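You operate a simulated robot arm through the tools that you are given. There is no shell and no other tool.

You run a simulated robot arm. Do the job below in one go: nothing can be reset, and whatever is moved stays where it is left.

TASK
Press a dowel 20 mm deep into the glued yellow block.
Fine: set the depth dial for it; grey slide back out and the block into the wooden tray; no more glue; the white switch and the other blocks end as they began.

Only the result counts: the job must be done as asked and must still hold three seconds after the hand-in. Knocking over, shifting, dropping, spilling or breaking anything else fails it.

THE ROBOT
A 7-joint arm with a two-finger parallel gripper, fixed in place. Base frame: the origin is at the foot of the arm, x ahead of it, y to its left, z up; the work surface is at about z = 88. Units: cm, degrees, N and s.
Its first joint turns from -149.0 to 149.0 degrees. Payload 3.43 kg.
Tool frame: the origin (TCP) lies between the finger pads and is the grasp point; the fingertips stand 3 cm ahead of it; z points along the fingers, y is the line along which they close. The gripper opens to 9.4 cm. The fingers are 2.8 cm wide and 1 cm thick; the gripper's body (5 by 9.6 cm) begins 5.5 cm behind the TCP.
Orientation is told as [roll, pitch, yaw] about the base's x, y, z axes, in that order, counted from this pose: with the fingers straight down and closing along the base's y, the tool's x points along the base's -x, its y along +y and its z along -z.

THE INTERFACE
- The arm moves only by the tool drive_tool. Its arguments are lists of equal length, an entry for each row: "delta_rot": the turn, a rotation vector about the tool's x, y, z in degrees, a list of three; "travel": the shift along the tool's x, y, z in cm, a list of three; "claw": the closure in counts, from 0 (fully open) to 255 (shut). In form: {"delta_rot": [[ax, ay, az], ...], "travel": [[x, y, z], ...], "claw": [claw, ...]}. A call has 1 to 20 rows; each row is the pose to reach, as a shift and turn from the pose commanded when the call began, along the tool's axes at that moment. A row lasts 0.2 s, in which the tool goes at most 5 cm and 8.6 degrees; a call with a longer step from one row to the next is refused whole, and so is a gripper value outside its range. Where a pose cannot be reached the arm comes as near as it can. A force on the tool above 40 N (or 10 N above the force at the start of the call, whichever is more), or a blocked arm, ends the call early, and 0.2 s more pass. Each finger travels about 4.5 cm/s and halts on what it meets, pressing with about 23 N; the grip force reading is that of the motor and also rises with nothing between the fingers. The clock runs only during rows and for 0.2 s after the last one: add rows that repeat a pose to give the fingers time. The reply holds the time, the measured pose of the TCP, the force on the tool along the base axes, the opening and the grip force, in the units named above and with some noise, with the torque about the TCP (base axes, N m) and any sound that the robot's microphone picked up.
- Cameras (640 x 400 px; columns grow to the right, rows downward): "scene" is fixed at [4.98, -50.15, 149.03]; the picture's right is [-0.82, -0.57, 0.00], its down [-0.38, 0.54, -0.75] and it looks along [0.43, -0.62, -0.66] (base axes); focal length 290 px, centre (320, 200). "wrist" rides on the gripper at [7.6, 1.4, -10.3] in the tool frame; the picture's right is [-0.18, 0.98, 0.00], its down [-0.75, -0.14, -0.64] and it looks along [-0.63, -0.12, 0.77] (tool axes); focal length 243 px, centre (320, 200). There is no depth. A picture from a camera that has moved, and an enlarged one, comes with that camera's place and axes in the base frame and with its lens.
- get_image(camera): a new picture of that camera. The clock stands still meanwhile.
- enlarge(camera, box): a new picture of the part [left, top, right, bottom] of that camera's present view, enlarged. The clock stands still meanwhile.
- finish_job(): hands the job in; it is judged then, once.

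Places have to be worked out from the pictures, the camera data and where the tool is seen. Open the gripper and draw the arm clear of the work before you hand the job in, unless the task says otherwise.

The tools are called after "Emit:" as a command line: name --argument value ..., lists and objects as JSON in quotes. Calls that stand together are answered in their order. drive_tool: Moves the arm, as the interface text tells. Its arguments: {"type":"object","properties":{"delta_rot":{"type":"array","items":{"type":"array","items":{"type":"number"}}},"travel":{"type":"array","items":{"type":"array","items":{"type":"number"}}},"claw":{"type":"array","items":{"type":"number"}}},"required":["delta_rot","travel","claw"]} The other tools are called the same way: get_image (camera) takes a picture; enlarge (camera, box) takes an enlarged picture of a part of a camera's view; finish_job () hands the job in.

At the start:

```text
t: 0.0
eef_pos: [60.31, -78.26, 120.01]
ee_rot: [0.0, -0.1, -0.1]
force: [0.0, -0.4, 0.6]
ft_torque: [0.0, 0.01, -0.02]
grip_width: 9.39
gripper_force: 0.1
```

scene: 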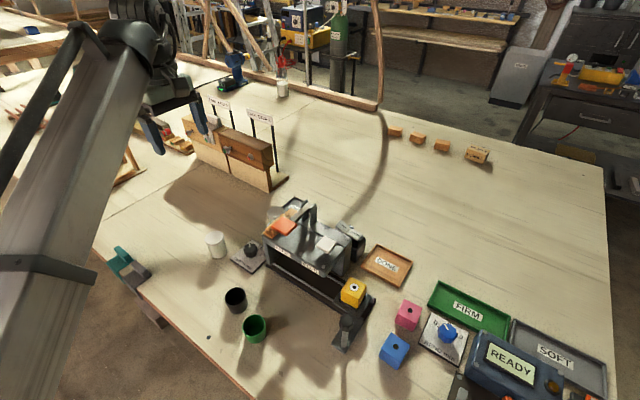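
wrist: 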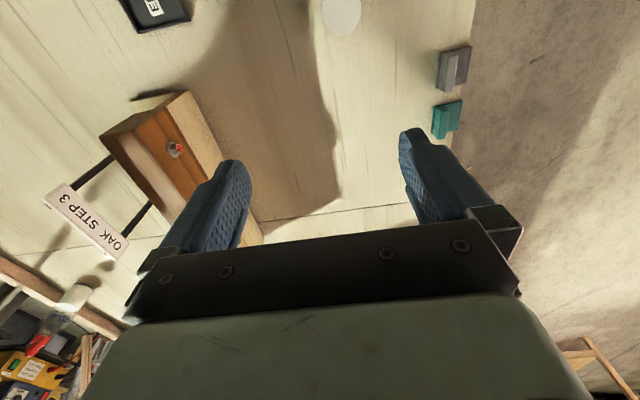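

I'll start by looking closely at the workpieces in the scene view.

Emit:
enlarge --camera "scene" --box '[200, 180, 400, 360]'

Emit:
enlarge --camera "scene" --box '[370, 270, 620, 400]'

Emit:
enlarge --camera "scene" --box '[140, 70, 300, 200]'

Emit:
enlarge --camera "scene" --box '[370, 110, 510, 180]'

Emit:
enlarge --camera "scene" --box '[250, 190, 350, 270]'

```text
2.22 times, centred on (300, 270) of scene
camera zoom: at [4.98, -50.15, 149.03], right [-0.82, -0.57, 0.0], down [-0.38, 0.54, -0.75], along [0.43, -0.62, -0.66], focal length 644 px, centre (364, 44)
```

zoom: 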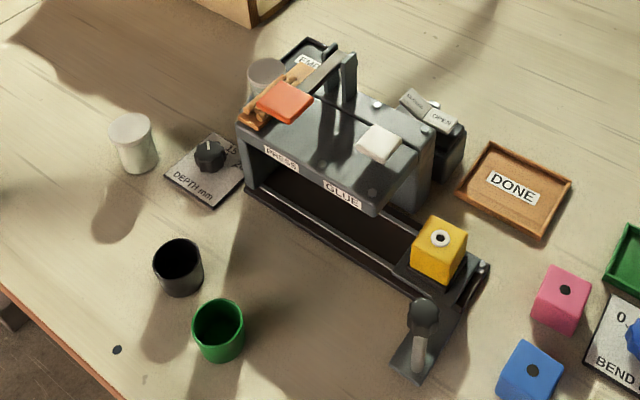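

```text
2.56 times, centred on (495, 335) of scene
camera zoom: at [4.98, -50.15, 149.03], right [-0.82, -0.57, 0.0], down [-0.38, 0.54, -0.75], along [0.43, -0.62, -0.66], focal length 742 px, centre (-128, -146)
```

zoom: 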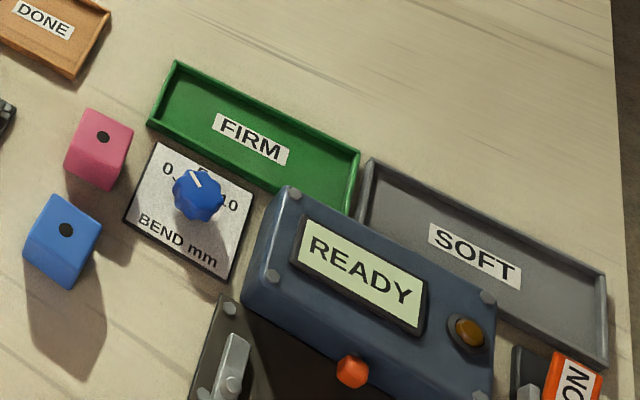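

```text
3.08 times, centred on (220, 135) of scene
camera zoom: at [4.98, -50.15, 149.03], right [-0.82, -0.57, 0.0], down [-0.38, 0.54, -0.75], along [0.43, -0.62, -0.66], focal length 892 px, centre (628, 400)
```

zoom: 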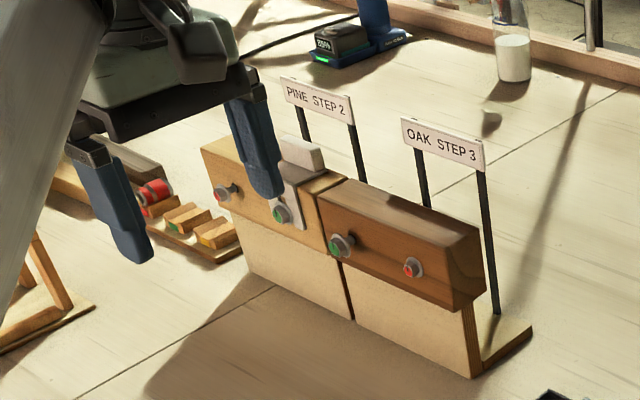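

```text
4.57 times, centred on (440, 145) of scene
camera zoom: at [4.98, -50.15, 149.03], right [-0.82, -0.57, 0.0], down [-0.38, 0.54, -0.75], along [0.43, -0.62, -0.66], focal length 1325 px, centre (-229, 451)
```

zoom: 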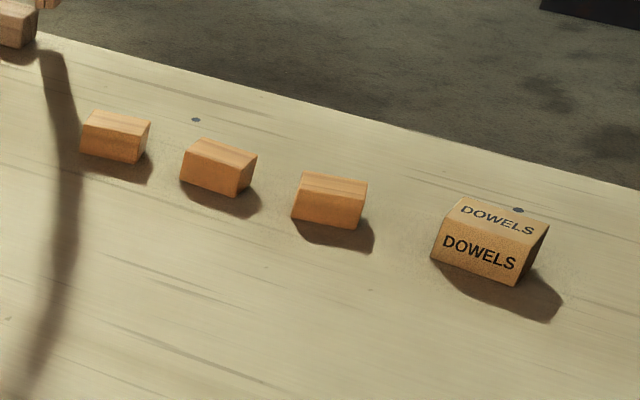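

```text
5.00 times, centred on (300, 230) of scene
camera zoom: at [4.98, -50.15, 149.03], right [-0.82, -0.57, 0.0], down [-0.38, 0.54, -0.75], along [0.43, -0.62, -0.66], focal length 1449 px, centre (420, 50)
```

zoom: 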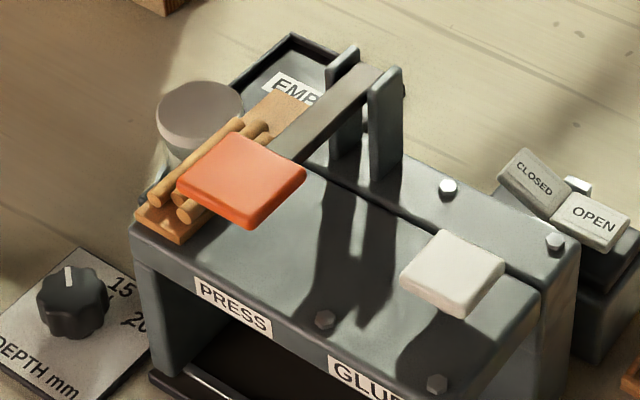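

The yellow block sits on the slide at the open end near (18,-80), with a press/glue machine at roughly x 20–40, y -80. I move the tool up and over to view it with the wrist camera.

Emit:
drive_tool --delta_rot '[[0, 0, 0], [0, 0, 0], [0, 0, 0], [0, 0, 0], [0, 0, 0], [0, 0, 0], [0, 0, 0], [0, 0, 0], [0, 0, 0], [0, 0, 0], [0, 0, 0], [0, 0, 0], [0, 0, 0], [0, 0, 0]]' --travel '[[0, 0.5, -4], [3, 1, -8], [7, 1.5, -8], [11, 2, -8], [15, 2.5, -8], [19, 3, -8], [23, 3, -8], [27, 3, -8], [31, 3, -8], [35, 3, -8], [39, 3, -8], [43, 3, -8], [45, 3, -8], [45, 3, -8]]' --claw '[0, 0, 0, 0, 0, 0, 0, 0, 0, 0, 0, 0, 0, 0]'

Emit:
get_image --camera "wrist"

Emit:
get_image --camera "scene"

```text
refused: row 2 steps farther than a row can; nothing moved
```

```text
taken
camera wrist: at [52.68, -76.66, 130.36], right [0.18, 0.98, 0.0], down [0.75, -0.14, 0.64], along [0.63, -0.12, -0.77], focal length 243 px, centre (320, 200)
```

wrist: 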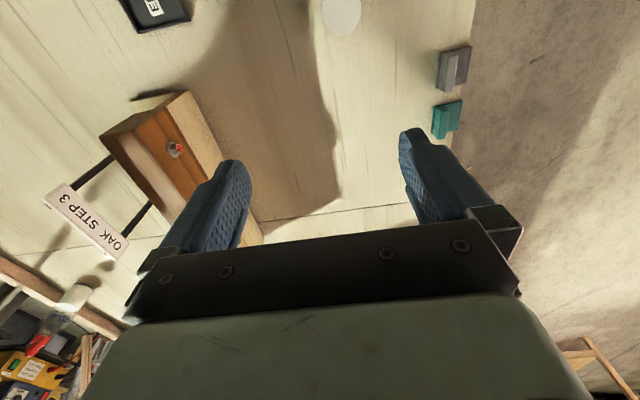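

```text
taken
```

scene: 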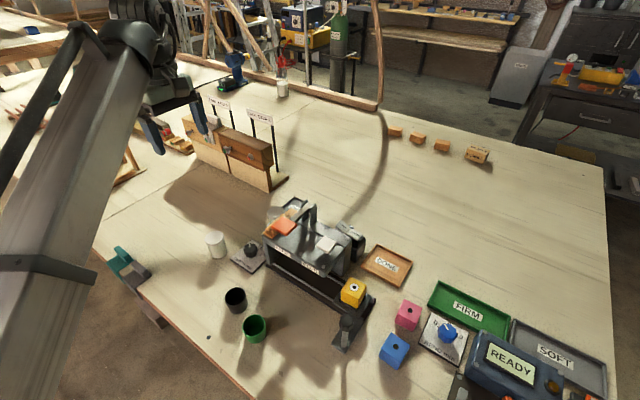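

The combined first step was slightly too long; I resend with shorter steps, stopping first above the middle of the machine.

Emit:
drive_tool --delta_rot '[[0, 0, 0], [0, 0, 0], [0, 0, 0], [0, 0, 0], [0, 0, 0], [0, 0, 0], [0, 0, 0], [0, 0, 0], [0, 0, 0], [0, 0, 0]]' --travel '[[0, 0, -4], [2, 0.5, -7], [5, 1, -8], [9, 1.5, -8], [13, 2, -8], [17, 2, -8], [21, 2, -8], [24, 2, -8], [26, 2, -8], [26, 2, -8]]' --claw '[0, 0, 0, 0, 0, 0, 0, 0, 0, 0]'

Emit:
get_image --camera "wrist"

Emit:
get_image --camera "scene"

```text
t: 2.2
eef_pos: [34.88, -78.07, 124.69]
ee_rot: [-2.9, -1.1, -0.1]
force: [0.1, -0.5, -0.9]
ft_torque: [-0.01, -0.02, 0.01]
grip_width: 9.42
gripper_force: 0.1
out of reach, approached as far as the arm can: row 2, 3, 4, 5, 6, 7, 8, 9, 10
```

```text
taken
camera wrist: at [26.99, -76.03, 134.68], right [0.19, 0.98, -0.05], down [0.74, -0.11, 0.66], along [0.65, -0.16, -0.75], focal length 243 px, centre (320, 200)
```

wrist: 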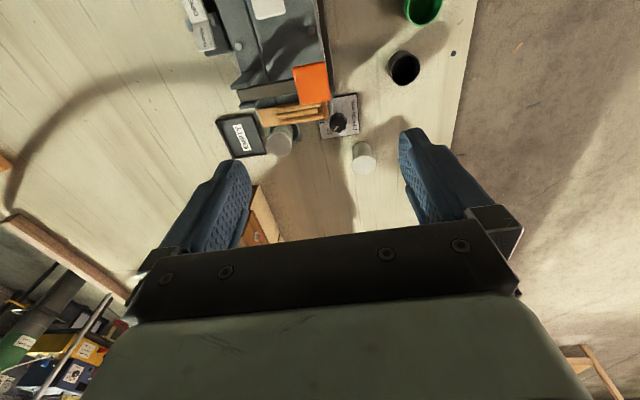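

```text
taken
```

scene: 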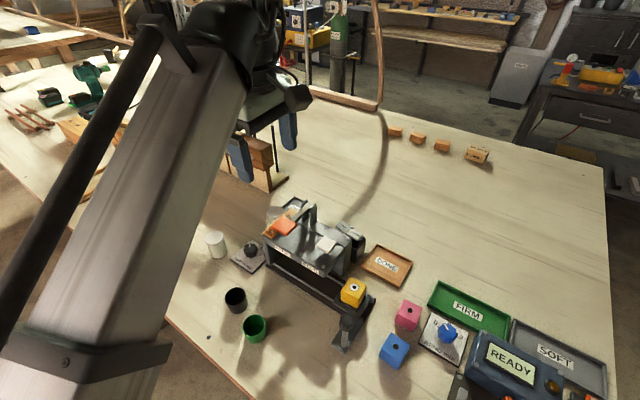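

The height limit was met; the top of the machine shows at the picture's upper edge. I enlarge it, then move on towards -x.

Emit:
enlarge --camera "wrist" --box '[180, 0, 460, 190]'

Emit:
drive_tool --delta_rot '[[0, 0, 0], [0, 0, 0], [0, 0, 0], [0, 0, 0], [0, 0, 0], [0, 0, 0], [0, 0, 0]]' --travel '[[0, 2, 4], [4, 2, 6], [8, 2, 8], [12, 2, 8], [15, 2, 8], [16, 2, 8], [16, 2, 8]]' --claw '[0, 0, 0, 0, 0, 0, 0]'

Emit:
get_image --camera "wrist"

```text
2.11 times, centred on (320, 95) of wrist
camera zoom: at [26.99, -76.03, 134.68], right [0.19, 0.98, -0.05], down [0.74, -0.11, 0.66], along [0.65, -0.16, -0.75], focal length 511 px, centre (320, 421)
```

zoom: 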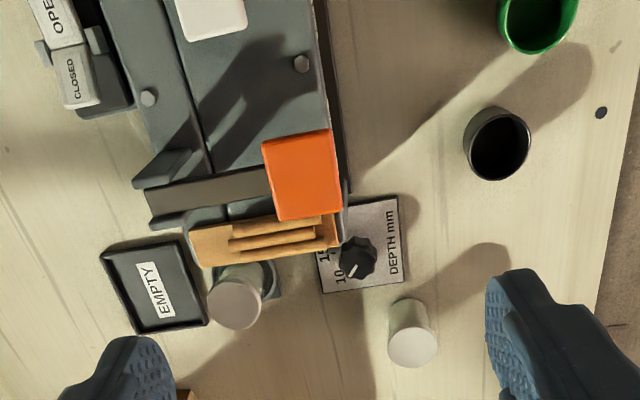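

```text
t: 3.8
eef_pos: [19.08, -76.52, 116.28]
ee_rot: [-3.0, -1.0, 0.0]
force: [-0.3, -0.1, 0.0]
ft_torque: [-0.01, -0.01, -0.04]
grip_width: 9.41
gripper_force: 0.1
```

```text
taken
camera wrist: at [11.34, -74.42, 126.27], right [0.19, 0.98, -0.05], down [0.74, -0.11, 0.66], along [0.65, -0.16, -0.75], focal length 243 px, centre (320, 200)
```

wrist: 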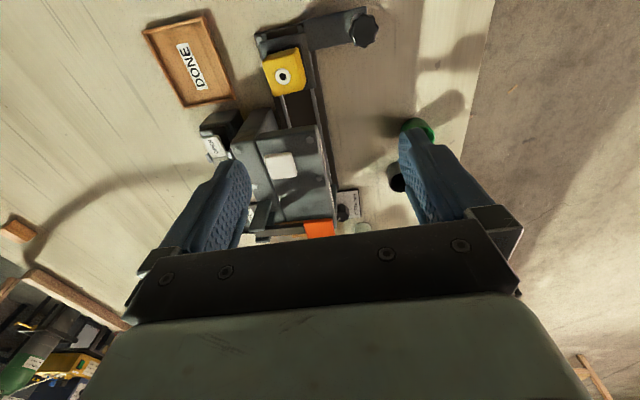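

Now the machine is seen from above. I enlarge the slide, the rocker, and the buttons.

Emit:
enlarge --camera "wrist" --box '[130, 0, 400, 170]'

Emit:
enlarge --camera "wrist" --box '[190, 100, 300, 180]'

Emit:
enlarge --camera "scene" --box '[320, 210, 390, 260]'

Emit:
enlarge --camera "scene" --box '[230, 240, 390, 360]'

```text
2.35 times, centred on (265, 85) of wrist
camera zoom: at [11.34, -74.42, 126.27], right [0.19, 0.98, -0.05], down [0.74, -0.11, 0.66], along [0.65, -0.16, -0.75], focal length 571 px, centre (449, 471)
```

zoom: 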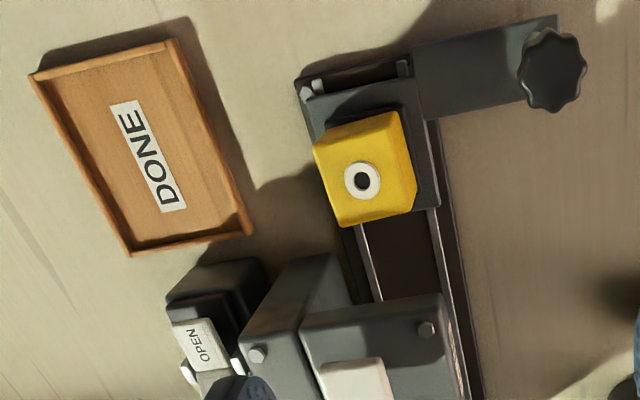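

```text
5.00 times, centred on (245, 140) of wrist
camera zoom: at [11.34, -74.42, 126.27], right [0.19, 0.98, -0.05], down [0.74, -0.11, 0.66], along [0.65, -0.16, -0.75], focal length 1213 px, centre (695, 500)
```

zoom: 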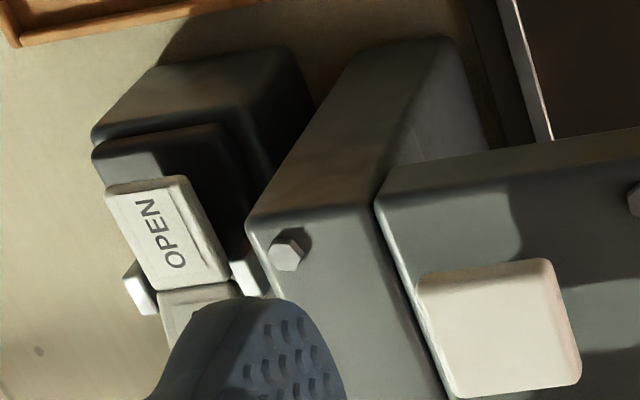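

```text
8.00 times, centred on (355, 235) of scene
camera zoom: at [4.98, -50.15, 149.03], right [-0.82, -0.57, 0.0], down [-0.38, 0.54, -0.75], along [0.43, -0.62, -0.66], focal length 2319 px, centre (40, -80)
```

zoom: 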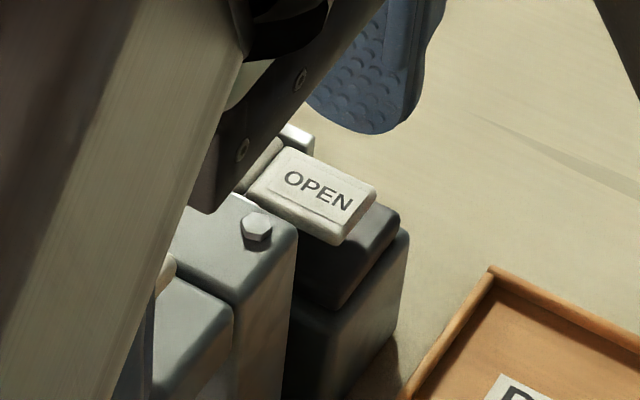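

```text
3.33 times, centred on (310, 300) of scene
camera zoom: at [4.98, -50.15, 149.03], right [-0.82, -0.57, 0.0], down [-0.38, 0.54, -0.75], along [0.43, -0.62, -0.66], focal length 966 px, centre (353, -133)
```

zoom: 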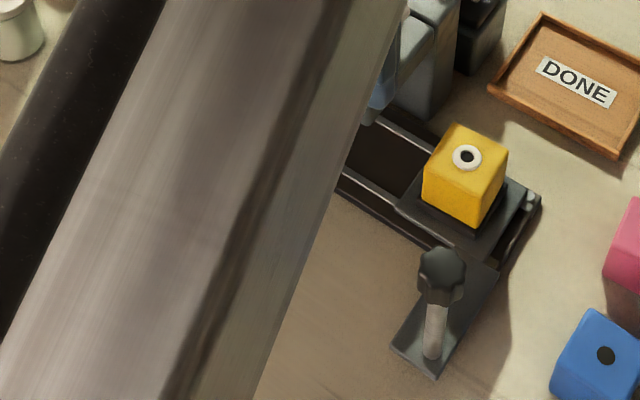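

I level the tool (the -3/-1 tilt came from the reach limit) and move to the front side of the machine (larger y) before turning to look inside.

Emit:
drive_tool --delta_rot '[[-3, 1, 0], [-3, 1, 0], [-3, 1, 0], [-3, 1, 0], [-3, 1, 0], [-3, 1, 0]]' --travel '[[0, 3, 0], [-3, 6, 1], [-6, 9, 3], [-9, 12, 5], [-10, 13, 6], [-10, 13, 6]]' --claw '[0, 0, 0, 0, 0, 0]'

Emit:
drive_tool --delta_rot '[[0, 0, 8], [0, 0, 16], [0, 0, 24], [0, 0, 32], [0, 0, 40], [0, 0, 48], [0, 0, 56], [0, 0, 64], [0, 0, 72], [0, 0, 80], [0, 0, 88], [0, 0, 90], [0, 0, 90]]' --travel '[[0, 0, 0], [0, 0, 0], [0, 0, 0], [0, 0, 0], [0, 0, 0], [0, 0, 0], [0, 0, 0], [0, 0, 0], [0, 0, 0], [0, 0, 0], [0, 0, 0], [0, 0, 0], [0, 0, 0]]' --claw '[0, 0, 0, 0, 0, 0, 0, 0, 0, 0, 0, 0, 0]'

Emit:
get_image --camera "wrist"

Emit:
get_image --camera "scene"

```text
t: 5.2
eef_pos: [29.34, -63.76, 109.94]
ee_rot: [-0.1, -0.2, -0.1]
force: [-0.3, 0.4, 0.0]
ft_torque: [-0.01, 0.03, -0.03]
grip_width: 9.38
gripper_force: 0.2
```

```text
t: 8.0
eef_pos: [29.24, -63.87, 109.86]
ee_rot: [0.1, -0.1, -90.1]
force: [0.5, 0.6, -0.5]
ft_torque: [-0.01, -0.01, -0.01]
grip_width: 9.43
gripper_force: 0.0
```

```text
taken
camera wrist: at [30.63, -56.07, 120.08], right [0.98, -0.19, 0.0], down [-0.14, -0.75, 0.64], along [-0.12, -0.63, -0.77], focal length 243 px, centre (320, 200)
```

wrist: 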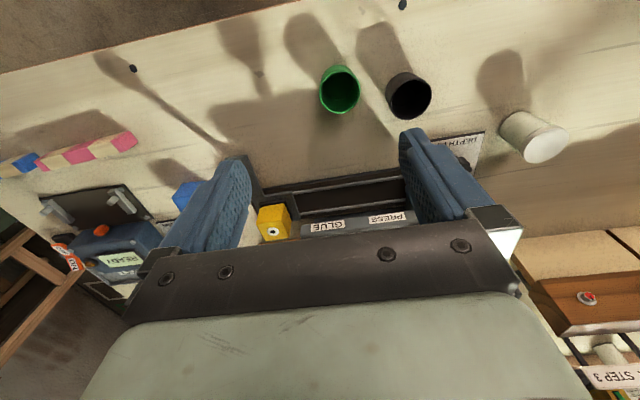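

```text
taken
```

scene: 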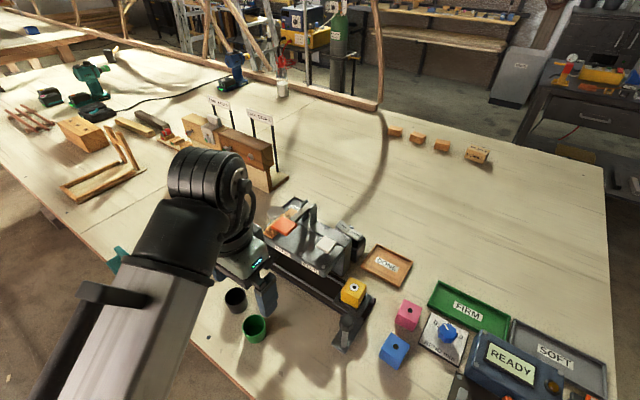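

The turn worked. I enlarge the machine's front and the dial from here.

Emit:
enlarge --camera "wrist" --box '[230, 150, 420, 250]'

Emit:
enlarge --camera "scene" --box '[255, 190, 375, 270]'

Emit:
enlarge --camera "scene" --box '[320, 215, 380, 260]'

```text
3.37 times, centred on (325, 200) of wrist
camera zoom: at [30.63, -56.07, 120.08], right [0.98, -0.19, 0.0], down [-0.14, -0.75, 0.64], along [-0.12, -0.63, -0.77], focal length 817 px, centre (303, 200)
```

zoom: 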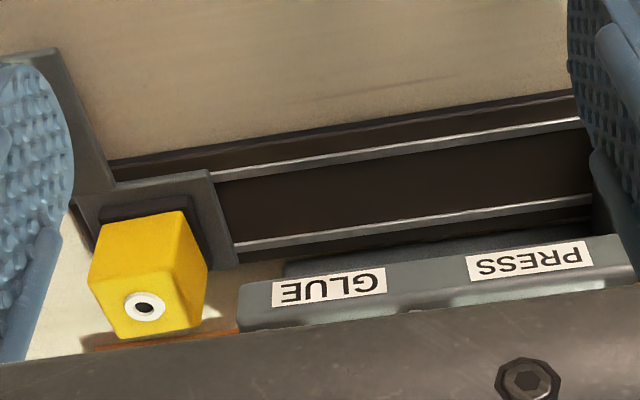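

```text
5.00 times, centred on (315, 230) of scene
camera zoom: at [4.98, -50.15, 149.03], right [-0.82, -0.57, 0.0], down [-0.38, 0.54, -0.75], along [0.43, -0.62, -0.66], focal length 1449 px, centre (345, 50)
```

zoom: 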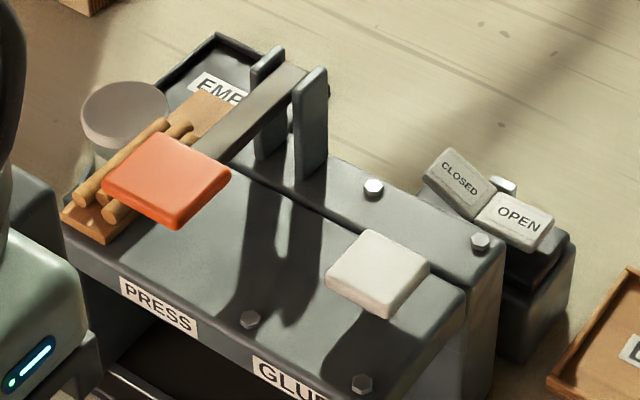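

```text
8.89 times, centred on (350, 238) of scene
camera zoom: at [4.98, -50.15, 149.03], right [-0.82, -0.57, 0.0], down [-0.38, 0.54, -0.75], along [0.43, -0.62, -0.66], focal length 2576 px, centre (53, -133)
```

zoom: 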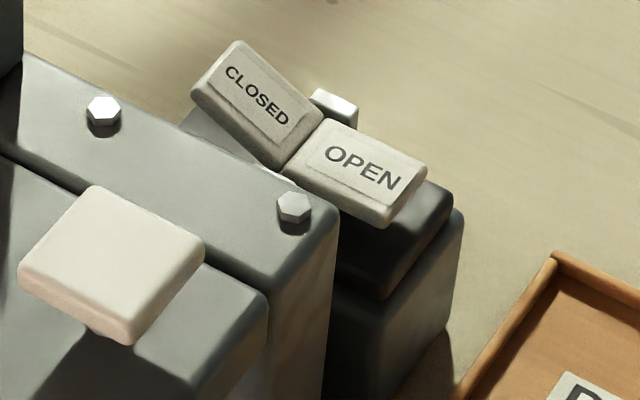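

I tilt the tool to look horizontally into the machine's front opening, staying above the cups.

Emit:
drive_tool --delta_rot '[[0, -8, 0], [0, -16, 0], [0, -24, 0], [0, -32, 0], [0, -40, 0], [0, -40, 0]]' --travel '[[0, 0, 1], [0, 0, 2], [1, 0, 3], [1, 0, 4], [1, 0, 5], [1, 0, 5]]' --claw '[0, 0, 0, 0, 0, 0]'

Emit:
get_image --camera "wrist"

```text
t: 9.4
eef_pos: [29.27, -62.86, 104.86]
ee_rot: [0.2, -40.3, -90.2]
force: [0.0, -0.3, 0.0]
ft_torque: [0.0, 0.0, -0.01]
grip_width: 9.41
gripper_force: 0.0
```

```text
taken
camera wrist: at [30.7, -50.32, 107.79], right [0.98, -0.14, 0.12], down [-0.14, -0.16, 0.98], along [-0.12, -0.98, -0.18], focal length 243 px, centre (320, 200)
```

wrist: 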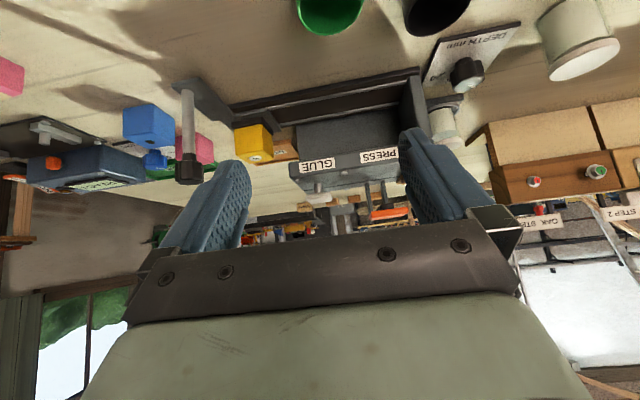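

Emit:
enlarge --camera "wrist" --box '[220, 60, 460, 230]'

Emit:
enlarge --camera "wrist" --box '[400, 10, 560, 120]'

Emit:
enlarge --camera "scene" --box '[230, 190, 370, 290]'

```text
2.35 times, centred on (340, 145) of wrist
camera zoom: at [30.7, -50.32, 107.79], right [0.98, -0.14, 0.12], down [-0.14, -0.16, 0.98], along [-0.12, -0.98, -0.18], focal length 571 px, centre (273, 329)
```

zoom: 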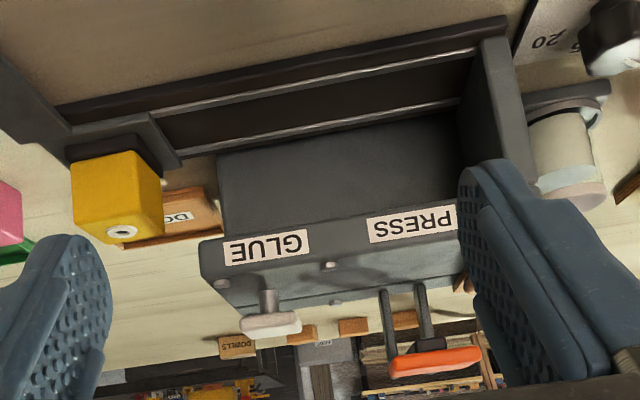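

```text
3.64 times, centred on (480, 65) of wrist
camera zoom: at [30.7, -50.32, 107.79], right [0.98, -0.14, 0.12], down [-0.14, -0.16, 0.98], along [-0.12, -0.98, -0.18], focal length 882 px, centre (-262, 691)
```

zoom: 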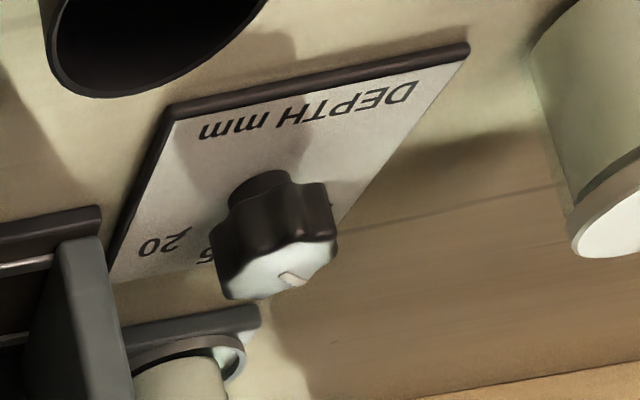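

```text
4.00 times, centred on (300, 240) of scene
camera zoom: at [4.98, -50.15, 149.03], right [-0.82, -0.57, 0.0], down [-0.38, 0.54, -0.75], along [0.43, -0.62, -0.66], focal length 1159 px, centre (400, 40)
```

zoom: 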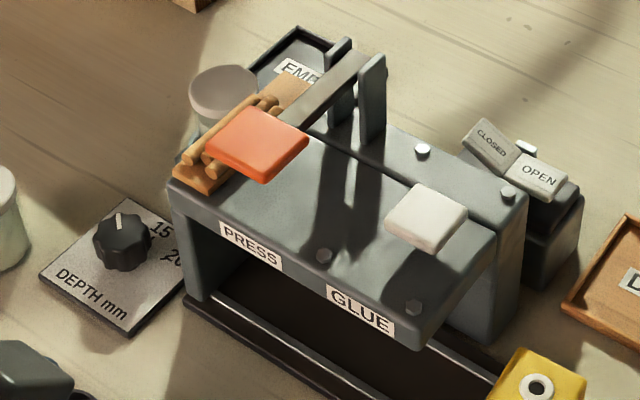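

The machine: a glue plunger (white pad on a rod), a press lever (orange pad), dial reading somewhere around 10–15. I now look from the -x side, at the white rocker and the machine's entry end.

Emit:
drive_tool --delta_rot '[[0, 8, 0], [0, 16, 0], [0, 24, 0], [0, 32, 0], [0, 40, 0], [0, 40, 0]]' --travel '[[-1, 0, -1], [-2, 0, -2.5], [-3, 0, -4], [-4, 0, -5], [-5.1, 0, -6.1], [-5.1, 0, -6.1]]' --claw '[0, 0, 0, 0, 0, 0]'

Emit:
drive_tool --delta_rot '[[0, 0, -8], [0, 0, -16], [0, 0, -24], [0, 0, -32], [0, 0, -40], [0, 0, -48], [0, 0, -56], [0, 0, -64], [0, 0, -72], [0, 0, -80], [0, 0, -88], [0, 0, -90], [0, 0, -90]]' --travel '[[0, -2, 0], [-1, -4, 0], [-2, -6, 0], [-3, -8, 0], [-4, -10, 0], [-5, -12, 0], [-7, -14, 0], [-9, -16, 0], [-11, -18, 0], [-13, -20, 0], [-14, -21, 0], [-15, -21, 0], [-15, -21, 0]]' --claw '[0, 0, 0, 0, 0, 0, 0, 0, 0, 0, 0, 0, 0]'

Emit:
get_image --camera "wrist"

```text
t: 10.8
eef_pos: [29.17, -62.84, 112.52]
ee_rot: [0.3, -0.6, -90.1]
force: [-0.2, -0.6, 0.1]
ft_torque: [0.01, -0.03, 0.01]
grip_width: 9.43
gripper_force: 0.1
```

```text
t: 11.3
eef_pos: [27.08, -63.14, 112.28]
ee_rot: [0.3, -1.0, -82.1]
force: [0.0, -0.4, -1.3]
ft_torque: [0.04, 0.0, -0.02]
grip_width: 9.38
gripper_force: 0.0
out of reach, approached as far as the arm can: row 1, 2
stopped in row 2: the force on the tool passed its limit at 56 N (the readings are from after the stop); the commanded pose is now the measured one
```

```text
taken
camera wrist: at [27.44, -55.2, 122.36], right [1.0, -0.05, 0.01], down [-0.04, -0.75, 0.66], along [-0.02, -0.66, -0.76], focal length 243 px, centre (320, 200)
```

wrist: 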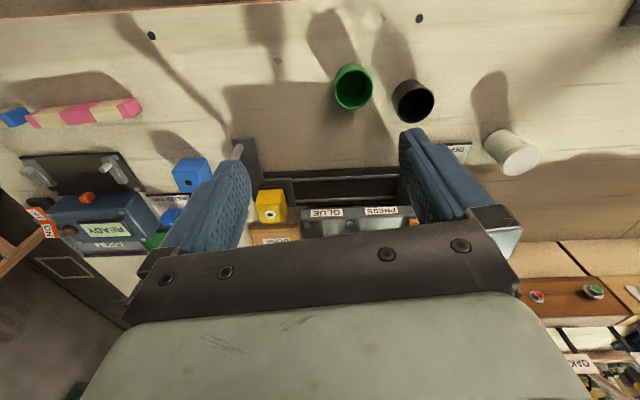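

No contact is visible; it seems to be an inner reach limit at this height. I go slightly lower and outward first, then turn.

Emit:
drive_tool --delta_rot '[[0, 0, 0], [0, 0, 0], [0, 0, 0], [0, 0, -3], [0, 0, -8], [0, 0, -15], [0, 0, -22], [0, 0, -22]]' --travel '[[-1, 0, 1], [-3, -1, 1], [-5, -3, 1], [-6, -5, 1], [-7, -8, 1], [-8, -11, 1], [-8, -12, 1], [-8, -12, 1]]' --claw '[0, 0, 0, 0, 0, 0, 0, 0]'

```text
t: 13.1
eef_pos: [16.45, -72.79, 111.35]
ee_rot: [-0.1, -1.1, -60.1]
force: [-0.6, -0.1, -0.2]
ft_torque: [0.01, -0.02, -0.03]
grip_width: 9.38
gripper_force: 0.1
```

Turning on to yaw 0 and moving to the -x side of the slide.

Emit:
drive_tool --delta_rot '[[0, 0, -8], [0, 0, -16], [0, 0, -24], [0, 0, -32], [0, 0, -40], [0, 0, -48], [0, 0, -56], [0, 0, -60], [0, 0, -60]]' --travel '[[0, -2, 0], [0, -4, 0], [-1, -6, 0], [-1, -8, 0], [-2, -10, 0], [-2, -10.4, 0], [-2, -10.4, 0], [-2, -10.4, 0], [-2, -10.4, 0]]' --claw '[0, 0, 0, 0, 0, 0, 0, 0, 0]'

Emit:
drive_tool --delta_rot '[[0, -8, 0], [0, -16, 0], [0, -24, 0], [0, -32, 0], [0, -38, 0], [0, -38, 0]]' --travel '[[0, 0, 1], [0, 0, 2], [0, 0, 3], [0, 0, 4], [0, 0, 4], [0, 0, 4]]' --claw '[0, 0, 0, 0, 0, 0]'

Emit:
get_image --camera "wrist"

Emit:
enlarge --camera "wrist" --box '[220, 80, 420, 230]'

```text
t: 15.1
eef_pos: [8.36, -79.8, 111.4]
ee_rot: [-1.0, -0.5, -0.2]
force: [-0.5, -0.1, -0.5]
ft_torque: [0.03, -0.01, 0.0]
grip_width: 9.4
gripper_force: 0.0
```

```text
t: 16.5
eef_pos: [8.42, -79.72, 107.32]
ee_rot: [-1.4, -38.7, 0.7]
force: [-0.8, -0.2, 0.2]
ft_torque: [0.02, -0.02, 0.01]
grip_width: 9.4
gripper_force: 0.1
```

```text
taken
camera wrist: at [-4.0, -78.12, 110.54], right [0.15, 0.98, 0.1], down [0.19, -0.12, 0.97], along [0.97, -0.12, -0.2], focal length 243 px, centre (320, 200)
```

wrist: 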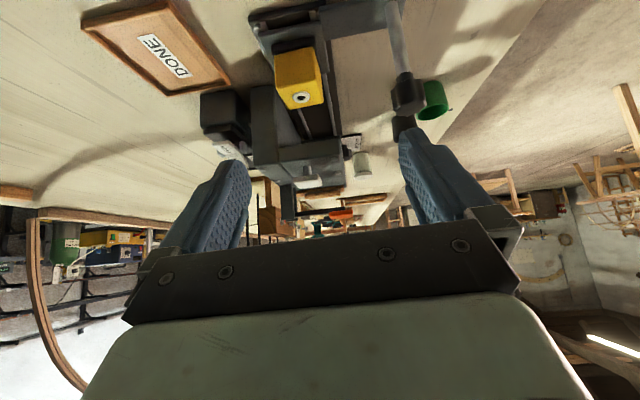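

```text
2.67 times, centred on (320, 155) of wrist
camera zoom: at [-4.0, -78.12, 110.54], right [0.15, 0.98, 0.1], down [0.19, -0.12, 0.97], along [0.97, -0.12, -0.2], focal length 647 px, centre (320, 320)
```

zoom: 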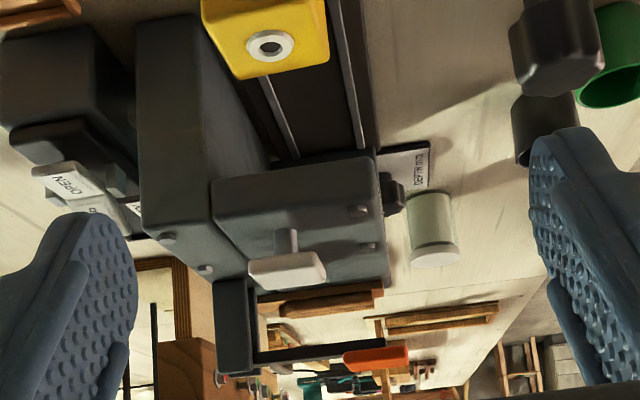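

I enlarge the rocker and the area under the machine's roof.

Emit:
enlarge --camera "wrist" --box '[195, 85, 265, 165]'

Emit:
enlarge --camera "wrist" --box '[270, 60, 370, 150]'

Emit:
enlarge --camera "scene" --box '[320, 215, 380, 260]'

Emit:
enlarge --camera "scene" --box '[430, 330, 620, 400]'

```text
5.00 times, centred on (230, 125) of wrist
camera zoom: at [-4.0, -78.12, 110.54], right [0.15, 0.98, 0.1], down [0.19, -0.12, 0.97], along [0.97, -0.12, -0.2], focal length 1213 px, centre (770, 575)
```

zoom: 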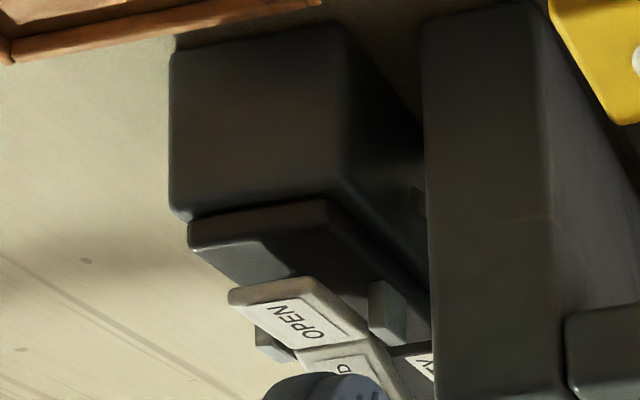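

```text
4.44 times, centred on (320, 105) of wrist
camera zoom: at [-4.0, -78.12, 110.54], right [0.15, 0.98, 0.1], down [0.19, -0.12, 0.97], along [0.97, -0.12, -0.2], focal length 1078 px, centre (320, 622)
```

zoom: 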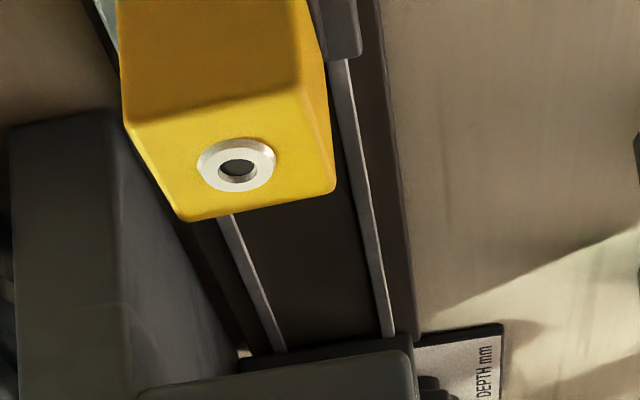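

```text
8.89 times, centred on (350, 238) of scene
camera zoom: at [4.98, -50.15, 149.03], right [-0.82, -0.57, 0.0], down [-0.38, 0.54, -0.75], along [0.43, -0.62, -0.66], focal length 2576 px, centre (53, -133)
```

zoom: 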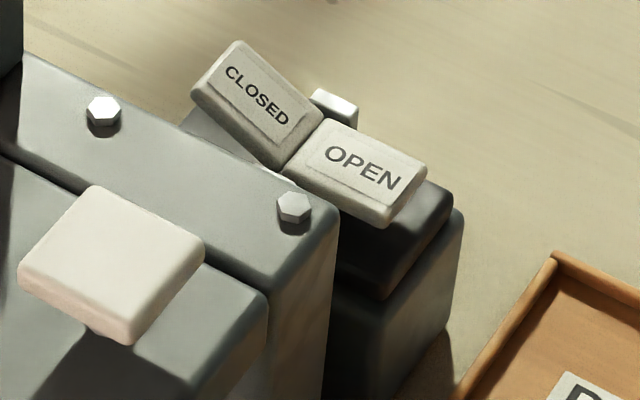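

```text
3.37 times, centred on (525, 365) of scene
camera zoom: at [4.98, -50.15, 149.03], right [-0.82, -0.57, 0.0], down [-0.38, 0.54, -0.75], along [0.43, -0.62, -0.66], focal length 976 px, centre (-370, -356)
```

zoom: 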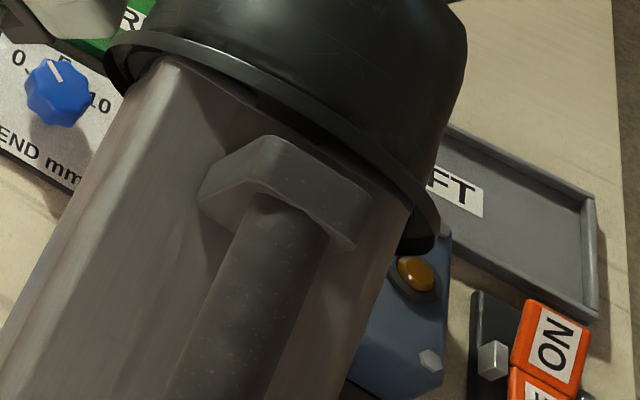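

The rocker appears to rest in OPEN. I leave it alone and go look straight down on the depth dial, after levelling the tool and rising over the machine.

Emit:
drive_tool --delta_rot '[[0, 8, 0], [0, 16, 0], [0, 24, 0], [0, 32, 0], [-1, 38.5, 0], [-1, 38.5, 0]]' --travel '[[-1, 0, -1.3], [-2, 0, -2.6], [-3, 0, -3.9], [-4, 0, -5.2], [-4.9, 0, -6.3], [-4.9, 0, -6.3]]' --claw '[0, 0, 0, 0, 0, 0]'

Emit:
drive_tool --delta_rot '[[0, 0, 0], [0, 0, 0], [0, 0, 0], [0, 0, 0], [0, 0, 0], [0, 0, 0], [0, 0, 0], [0, 0, 0], [0, 0, 0], [0, 0, 0], [0, 0, 0], [0, 0, 0], [0, 0, 0]]' --travel '[[-2, 1, 0], [-6, 2, 0], [-10, 3, 0], [-14, 4, 0], [-18, 4, 0], [-22, 4, 0], [-26, 4, 0], [-30, 4, 0], [-34, 4, 0], [-38, 4, 0], [-42, 4, 0], [-44, 4, 0], [-44, 4, 0]]' --claw '[0, 0, 0, 0, 0, 0, 0, 0, 0, 0, 0, 0, 0]'

Emit:
get_image --camera "wrist"

Emit:
enlarge --camera "wrist" --box '[200, 0, 420, 140]'

```text
t: 17.9
eef_pos: [8.11, -79.5, 115.49]
ee_rot: [-0.1, 0.1, 0.1]
force: [0.1, 0.1, -0.5]
ft_torque: [0.05, 0.01, -0.01]
grip_width: 9.39
gripper_force: 0.0
```

```text
t: 20.7
eef_pos: [52.25, -75.53, 115.55]
ee_rot: [-0.1, 0.1, 0.1]
force: [0.5, -0.1, 0.2]
ft_torque: [0.01, 0.03, 0.02]
grip_width: 9.39
gripper_force: 0.2
```

```text
taken
camera wrist: at [44.58, -73.94, 125.74], right [0.18, 0.98, 0.0], down [0.75, -0.14, 0.64], along [0.63, -0.12, -0.77], focal length 243 px, centre (320, 200)
```

wrist: 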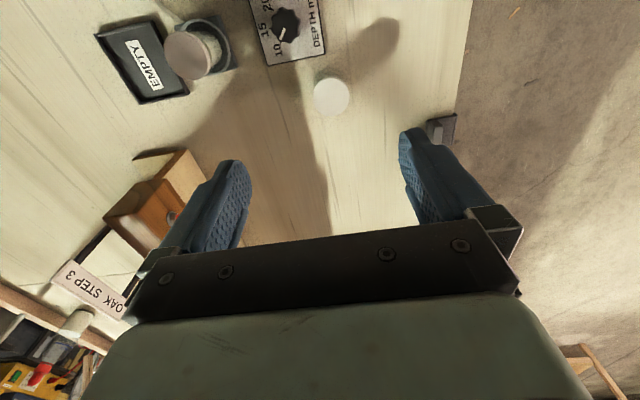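

```text
2.86 times, centred on (310, 70) of wrist
camera zoom: at [44.58, -73.94, 125.74], right [0.18, 0.98, 0.0], down [0.75, -0.14, 0.64], along [0.63, -0.12, -0.77], focal length 693 px, centre (349, 571)
```

zoom: 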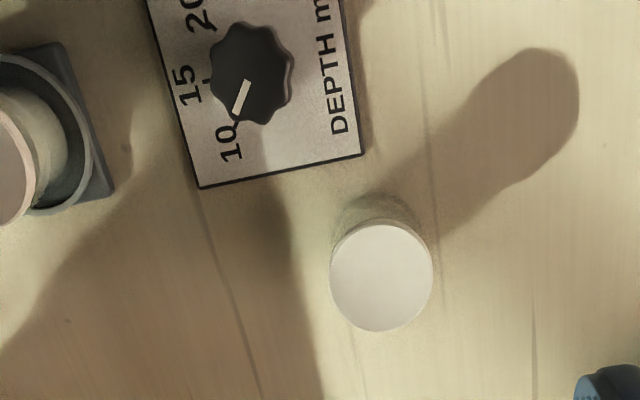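

The dial points at 10, with 15 and 20 further round. I shift a bit in -x for the full dial.

Emit:
drive_tool --delta_rot '[[0, 0, 0], [0, 0, 0], [0, 0, 0]]' --travel '[[4, -1, 0], [7, -2, 0], [7, -2, 0]]' --claw '[0, 0, 0]'

Emit:
enlarge --camera "wrist" --box '[230, 20, 390, 120]'

Emit:
enlarge --camera "wrist" --box '[180, 0, 400, 140]'

Emit:
enlarge --camera "scene" --box '[220, 225, 290, 275]'

```text
t: 21.5
eef_pos: [45.14, -77.58, 115.41]
ee_rot: [-0.2, 0.0, 0.2]
force: [-0.8, -0.1, -0.3]
ft_torque: [0.0, 0.01, 0.03]
grip_width: 9.39
gripper_force: 0.1
```

```text
4.00 times, centred on (310, 70) of wrist
camera zoom: at [37.53, -76.06, 125.71], right [0.18, 0.98, 0.0], down [0.75, -0.14, 0.64], along [0.63, -0.12, -0.77], focal length 970 px, centre (360, 720)
```

zoom: 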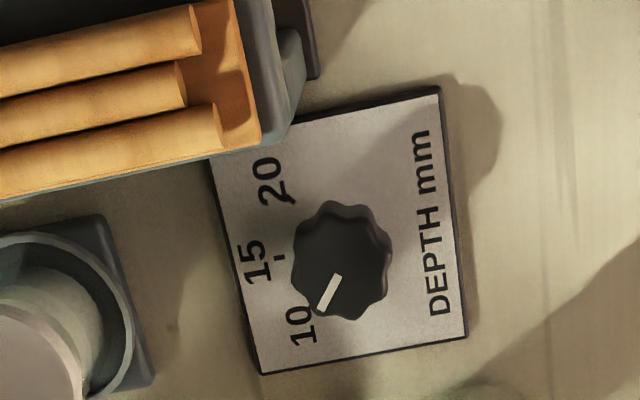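

```text
2.86 times, centred on (290, 70) of wrist
camera zoom: at [37.53, -76.06, 125.71], right [0.18, 0.98, 0.0], down [0.75, -0.14, 0.64], along [0.63, -0.12, -0.77], focal length 693 px, centre (406, 571)
```

zoom: 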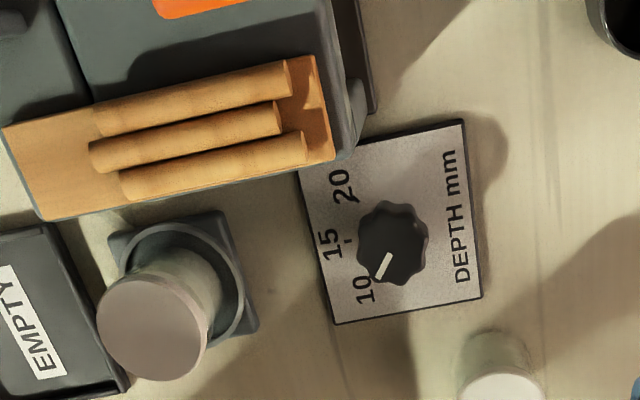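

```text
8.00 times, centred on (255, 250) of scene
camera zoom: at [4.98, -50.15, 149.03], right [-0.82, -0.57, 0.0], down [-0.38, 0.54, -0.75], along [0.43, -0.62, -0.66], focal length 2319 px, centre (840, -200)
```

zoom: 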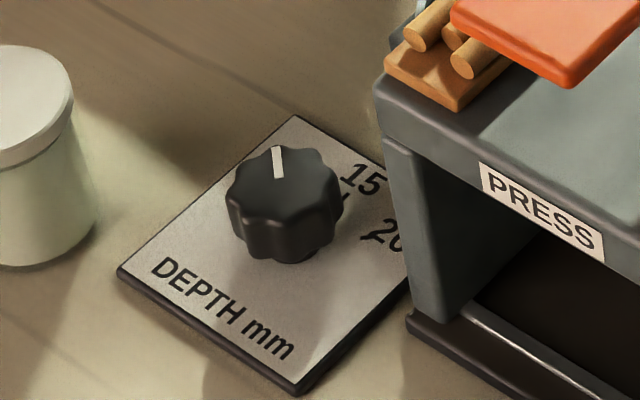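

The dial knob is centred near (46.0,-78.4), its top about z 92.3, and going from 10 to 20 is about 97° clockwise seen from above. I turn the gripper to yaw ≈ -110 in the air so its body and camera stay clear of the dowel shelf.

Emit:
drive_tool --delta_rot '[[0, 0, 8], [0, 0, 16], [0, 0, 24], [0, 0, 32], [0, 0, 40], [0, 0, 48], [0, 0, 56], [0, 0, 64], [0, 0, 72], [0, 0, 80], [0, 0, 88], [0, 0, 96], [0, 0, 104], [0, 0, 110], [0, 0, 110]]' --travel '[[0, 0, 0.5], [0, 0, 1], [0, 0, 1.5], [0, 0, 2], [0, 0, 2.5], [0, 0, 3], [0, 0, 3.5], [0, 0, 4], [0, 0, 4.5], [0, 0, 5], [0, 0, 5], [0, 0, 5], [0, 0, 5], [0, 0, 5], [0, 0, 5]]' --claw '[100, 100, 100, 100, 100, 100, 100, 100, 100, 100, 100, 100, 100, 100, 100]'

Emit:
get_image --camera "wrist"

```text
t: 24.7
eef_pos: [45.32, -77.49, 110.35]
ee_rot: [-0.1, 0.0, -110.0]
force: [-0.3, -0.5, -0.3]
ft_torque: [-0.01, 0.03, -0.02]
grip_width: 5.71
gripper_force: 0.0
```

```text
taken
camera wrist: at [49.21, -70.69, 120.61], right [0.86, -0.51, 0.0], down [-0.39, -0.66, 0.64], along [-0.33, -0.55, -0.77], focal length 243 px, centre (320, 200)
```

wrist: 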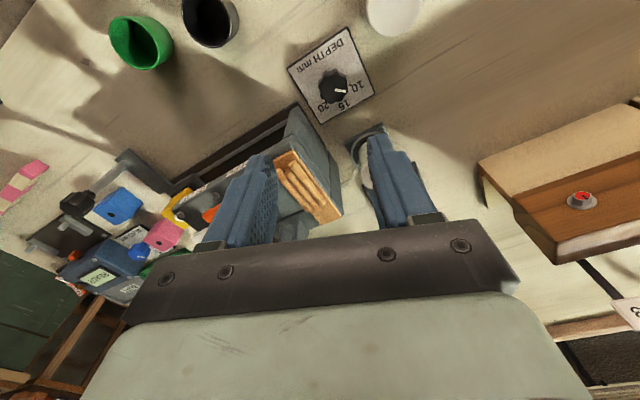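

Good view of the dial. I enlarge for exact knob and tick positions.

Emit:
enlarge --camera "wrist" --box '[270, 20, 390, 130]'

Emit:
enlarge --camera "wrist" --box '[170, 80, 400, 240]'

```text
3.64 times, centred on (330, 75) of wrist
camera zoom: at [49.21, -70.69, 120.61], right [0.86, -0.51, 0.0], down [-0.39, -0.66, 0.64], along [-0.33, -0.55, -0.77], focal length 882 px, centre (284, 654)
```

zoom: 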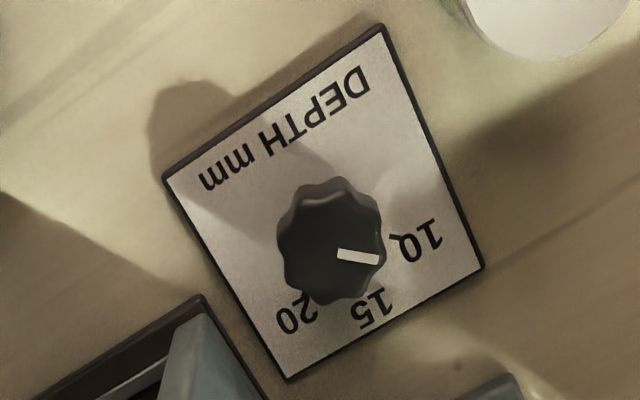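

```text
2.50 times, centred on (285, 160) of wrist
camera zoom: at [49.21, -70.69, 120.61], right [0.86, -0.51, 0.0], down [-0.39, -0.66, 0.64], along [-0.33, -0.55, -0.77], focal length 606 px, centre (408, 300)
```

zoom: 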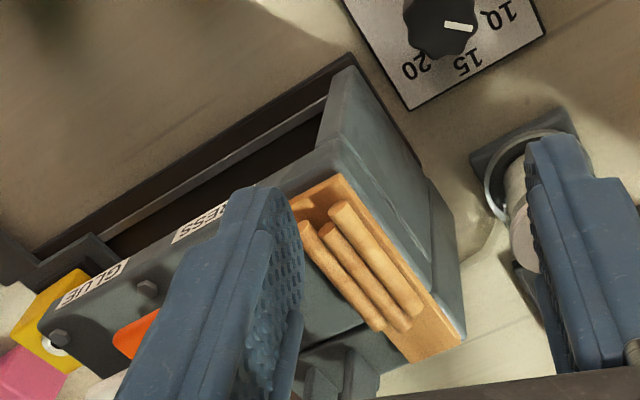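

Knob centre is about (46.2,-78.4). I descend over it to z 97 with a 5.7 cm opening and check alignment.

Emit:
drive_tool --delta_rot '[[0, 0, 0], [0, 0, 0], [0, 0, 0], [0, 0, 0], [0, 0, 0], [0, 0, 0]]' --travel '[[0, 1.1, 1], [0, 1.1, 4], [0, 1.1, 7], [0, 1.1, 10], [0, 1.1, 12.5], [0, 1.1, 12.5]]' --claw '[100, 100, 100, 100, 100, 100]'

Emit:
get_image --camera "wrist"

Emit:
enlarge --camera "scene" --box '[190, 180, 330, 290]'

```text
t: 26.1
eef_pos: [46.24, -77.95, 97.79]
ee_rot: [0.0, 0.0, -109.9]
force: [0.1, -0.1, 0.2]
ft_torque: [0.0, 0.06, 0.01]
grip_width: 5.72
gripper_force: 0.1
```

```text
taken
camera wrist: at [50.06, -71.11, 108.04], right [0.86, -0.51, 0.0], down [-0.39, -0.66, 0.64], along [-0.33, -0.56, -0.77], focal length 243 px, centre (320, 200)
```

wrist: 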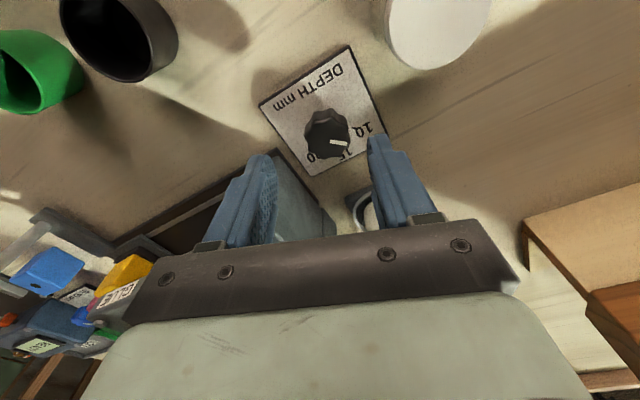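

```text
3.64 times, centred on (260, 235) of scene
camera zoom: at [4.98, -50.15, 149.03], right [-0.82, -0.57, 0.0], down [-0.38, 0.54, -0.75], along [0.43, -0.62, -0.66], focal length 1054 px, centre (538, 73)
```

zoom: 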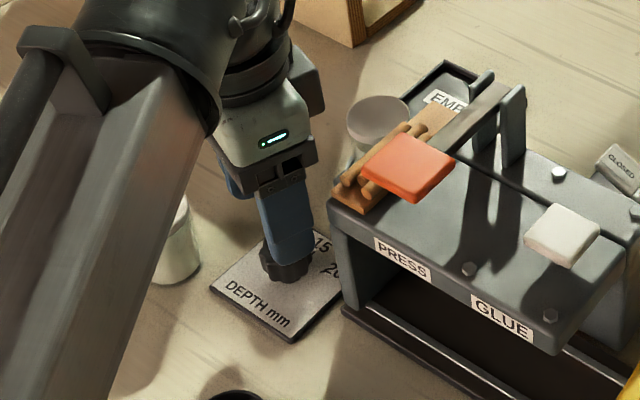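

Knob is nearly centred between the fingers. I descend to about z 93 and close on the knob.

Emit:
drive_tool --delta_rot '[[0, 0, 0], [0, 0, 0], [0, 0, 0], [0, 0, 0], [0, 0, 0]]' --travel '[[0, 0.2, 1.5], [0, 0.2, 3], [0, 0.2, 4], [0, 0.2, 4.7], [0, 0.2, 4.7]]' --claw '[100, 100, 100, 100, 100]'

Emit:
drive_tool --delta_rot '[[0, 0, 0], [0, 0, 0], [0, 0, 0], [0, 0, 0]]' --travel '[[0, 0, 0], [0, 0, 0], [0, 0, 0], [0, 0, 0]]' --claw '[140, 200, 200, 200]'

Emit:
get_image --camera "wrist"

Emit:
enlarge --camera "scene" --box '[190, 180, 330, 290]'

```text
t: 27.1
eef_pos: [46.5, -78.01, 93.84]
ee_rot: [0.0, -0.5, -109.8]
force: [-1.6, 3.7, 9.2]
ft_torque: [-0.27, 0.4, -0.23]
grip_width: 5.72
gripper_force: 0.1
stopped in row 4: the force on the tool passed its limit at 53 N (the readings are from after the stop); the commanded pose is now the measured one
```

```text
t: 28.1
eef_pos: [46.6, -78.07, 93.86]
ee_rot: [0.2, -0.6, -109.8]
force: [9.2, -3.5, 25.3]
ft_torque: [-0.26, 0.1, 0.04]
grip_width: 3.17
gripper_force: 44.9
```

```text
taken
camera wrist: at [50.47, -71.22, 104.1], right [0.86, -0.51, 0.01], down [-0.39, -0.65, 0.65], along [-0.32, -0.56, -0.76], focal length 243 px, centre (320, 200)
```

wrist: 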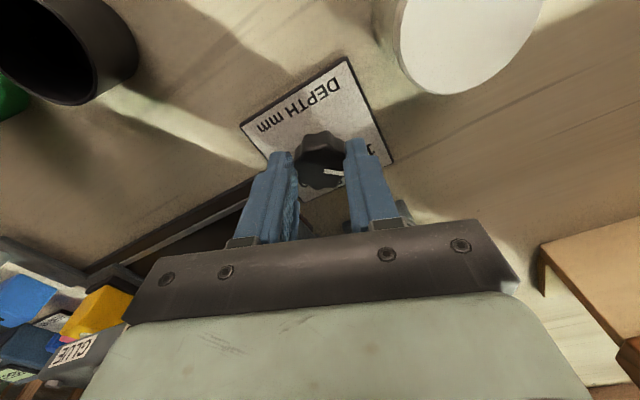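

```text
3.64 times, centred on (260, 235) of scene
camera zoom: at [4.98, -50.15, 149.03], right [-0.82, -0.57, 0.0], down [-0.38, 0.54, -0.75], along [0.43, -0.62, -0.66], focal length 1054 px, centre (538, 73)
```

zoom: 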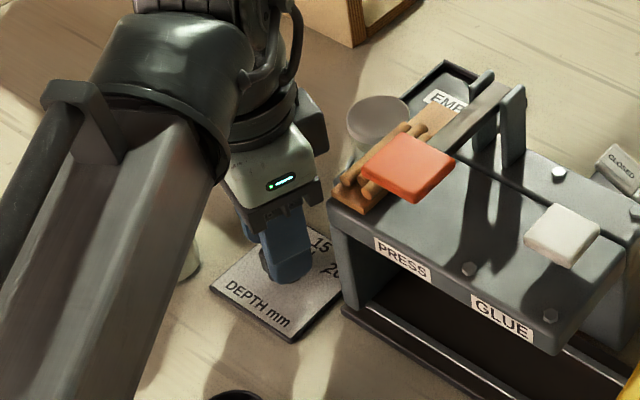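

The fingertips met the dial plate (upward force 25 N). I ease the grip, lift 0.4 cm, and regrip the knob.

Emit:
drive_tool --delta_rot '[[0, 0, 0], [0, 0, 0], [0, 0, 0], [0, 0, 0], [0, 0, 0], [0, 0, 0]]' --travel '[[0, 0, 0], [0, 0, -0.4], [0, 0, -0.4], [0, 0, -0.4], [0, 0, -0.4], [0, 0, -0.4]]' --claw '[140, 140, 140, 200, 200, 200]'

```text
t: 29.4
eef_pos: [46.56, -78.07, 94.13]
ee_rot: [0.1, -0.4, -109.8]
force: [10.4, -2.1, -13.2]
ft_torque: [-0.15, -0.43, 0.01]
grip_width: 3.16
gripper_force: 44.8
```

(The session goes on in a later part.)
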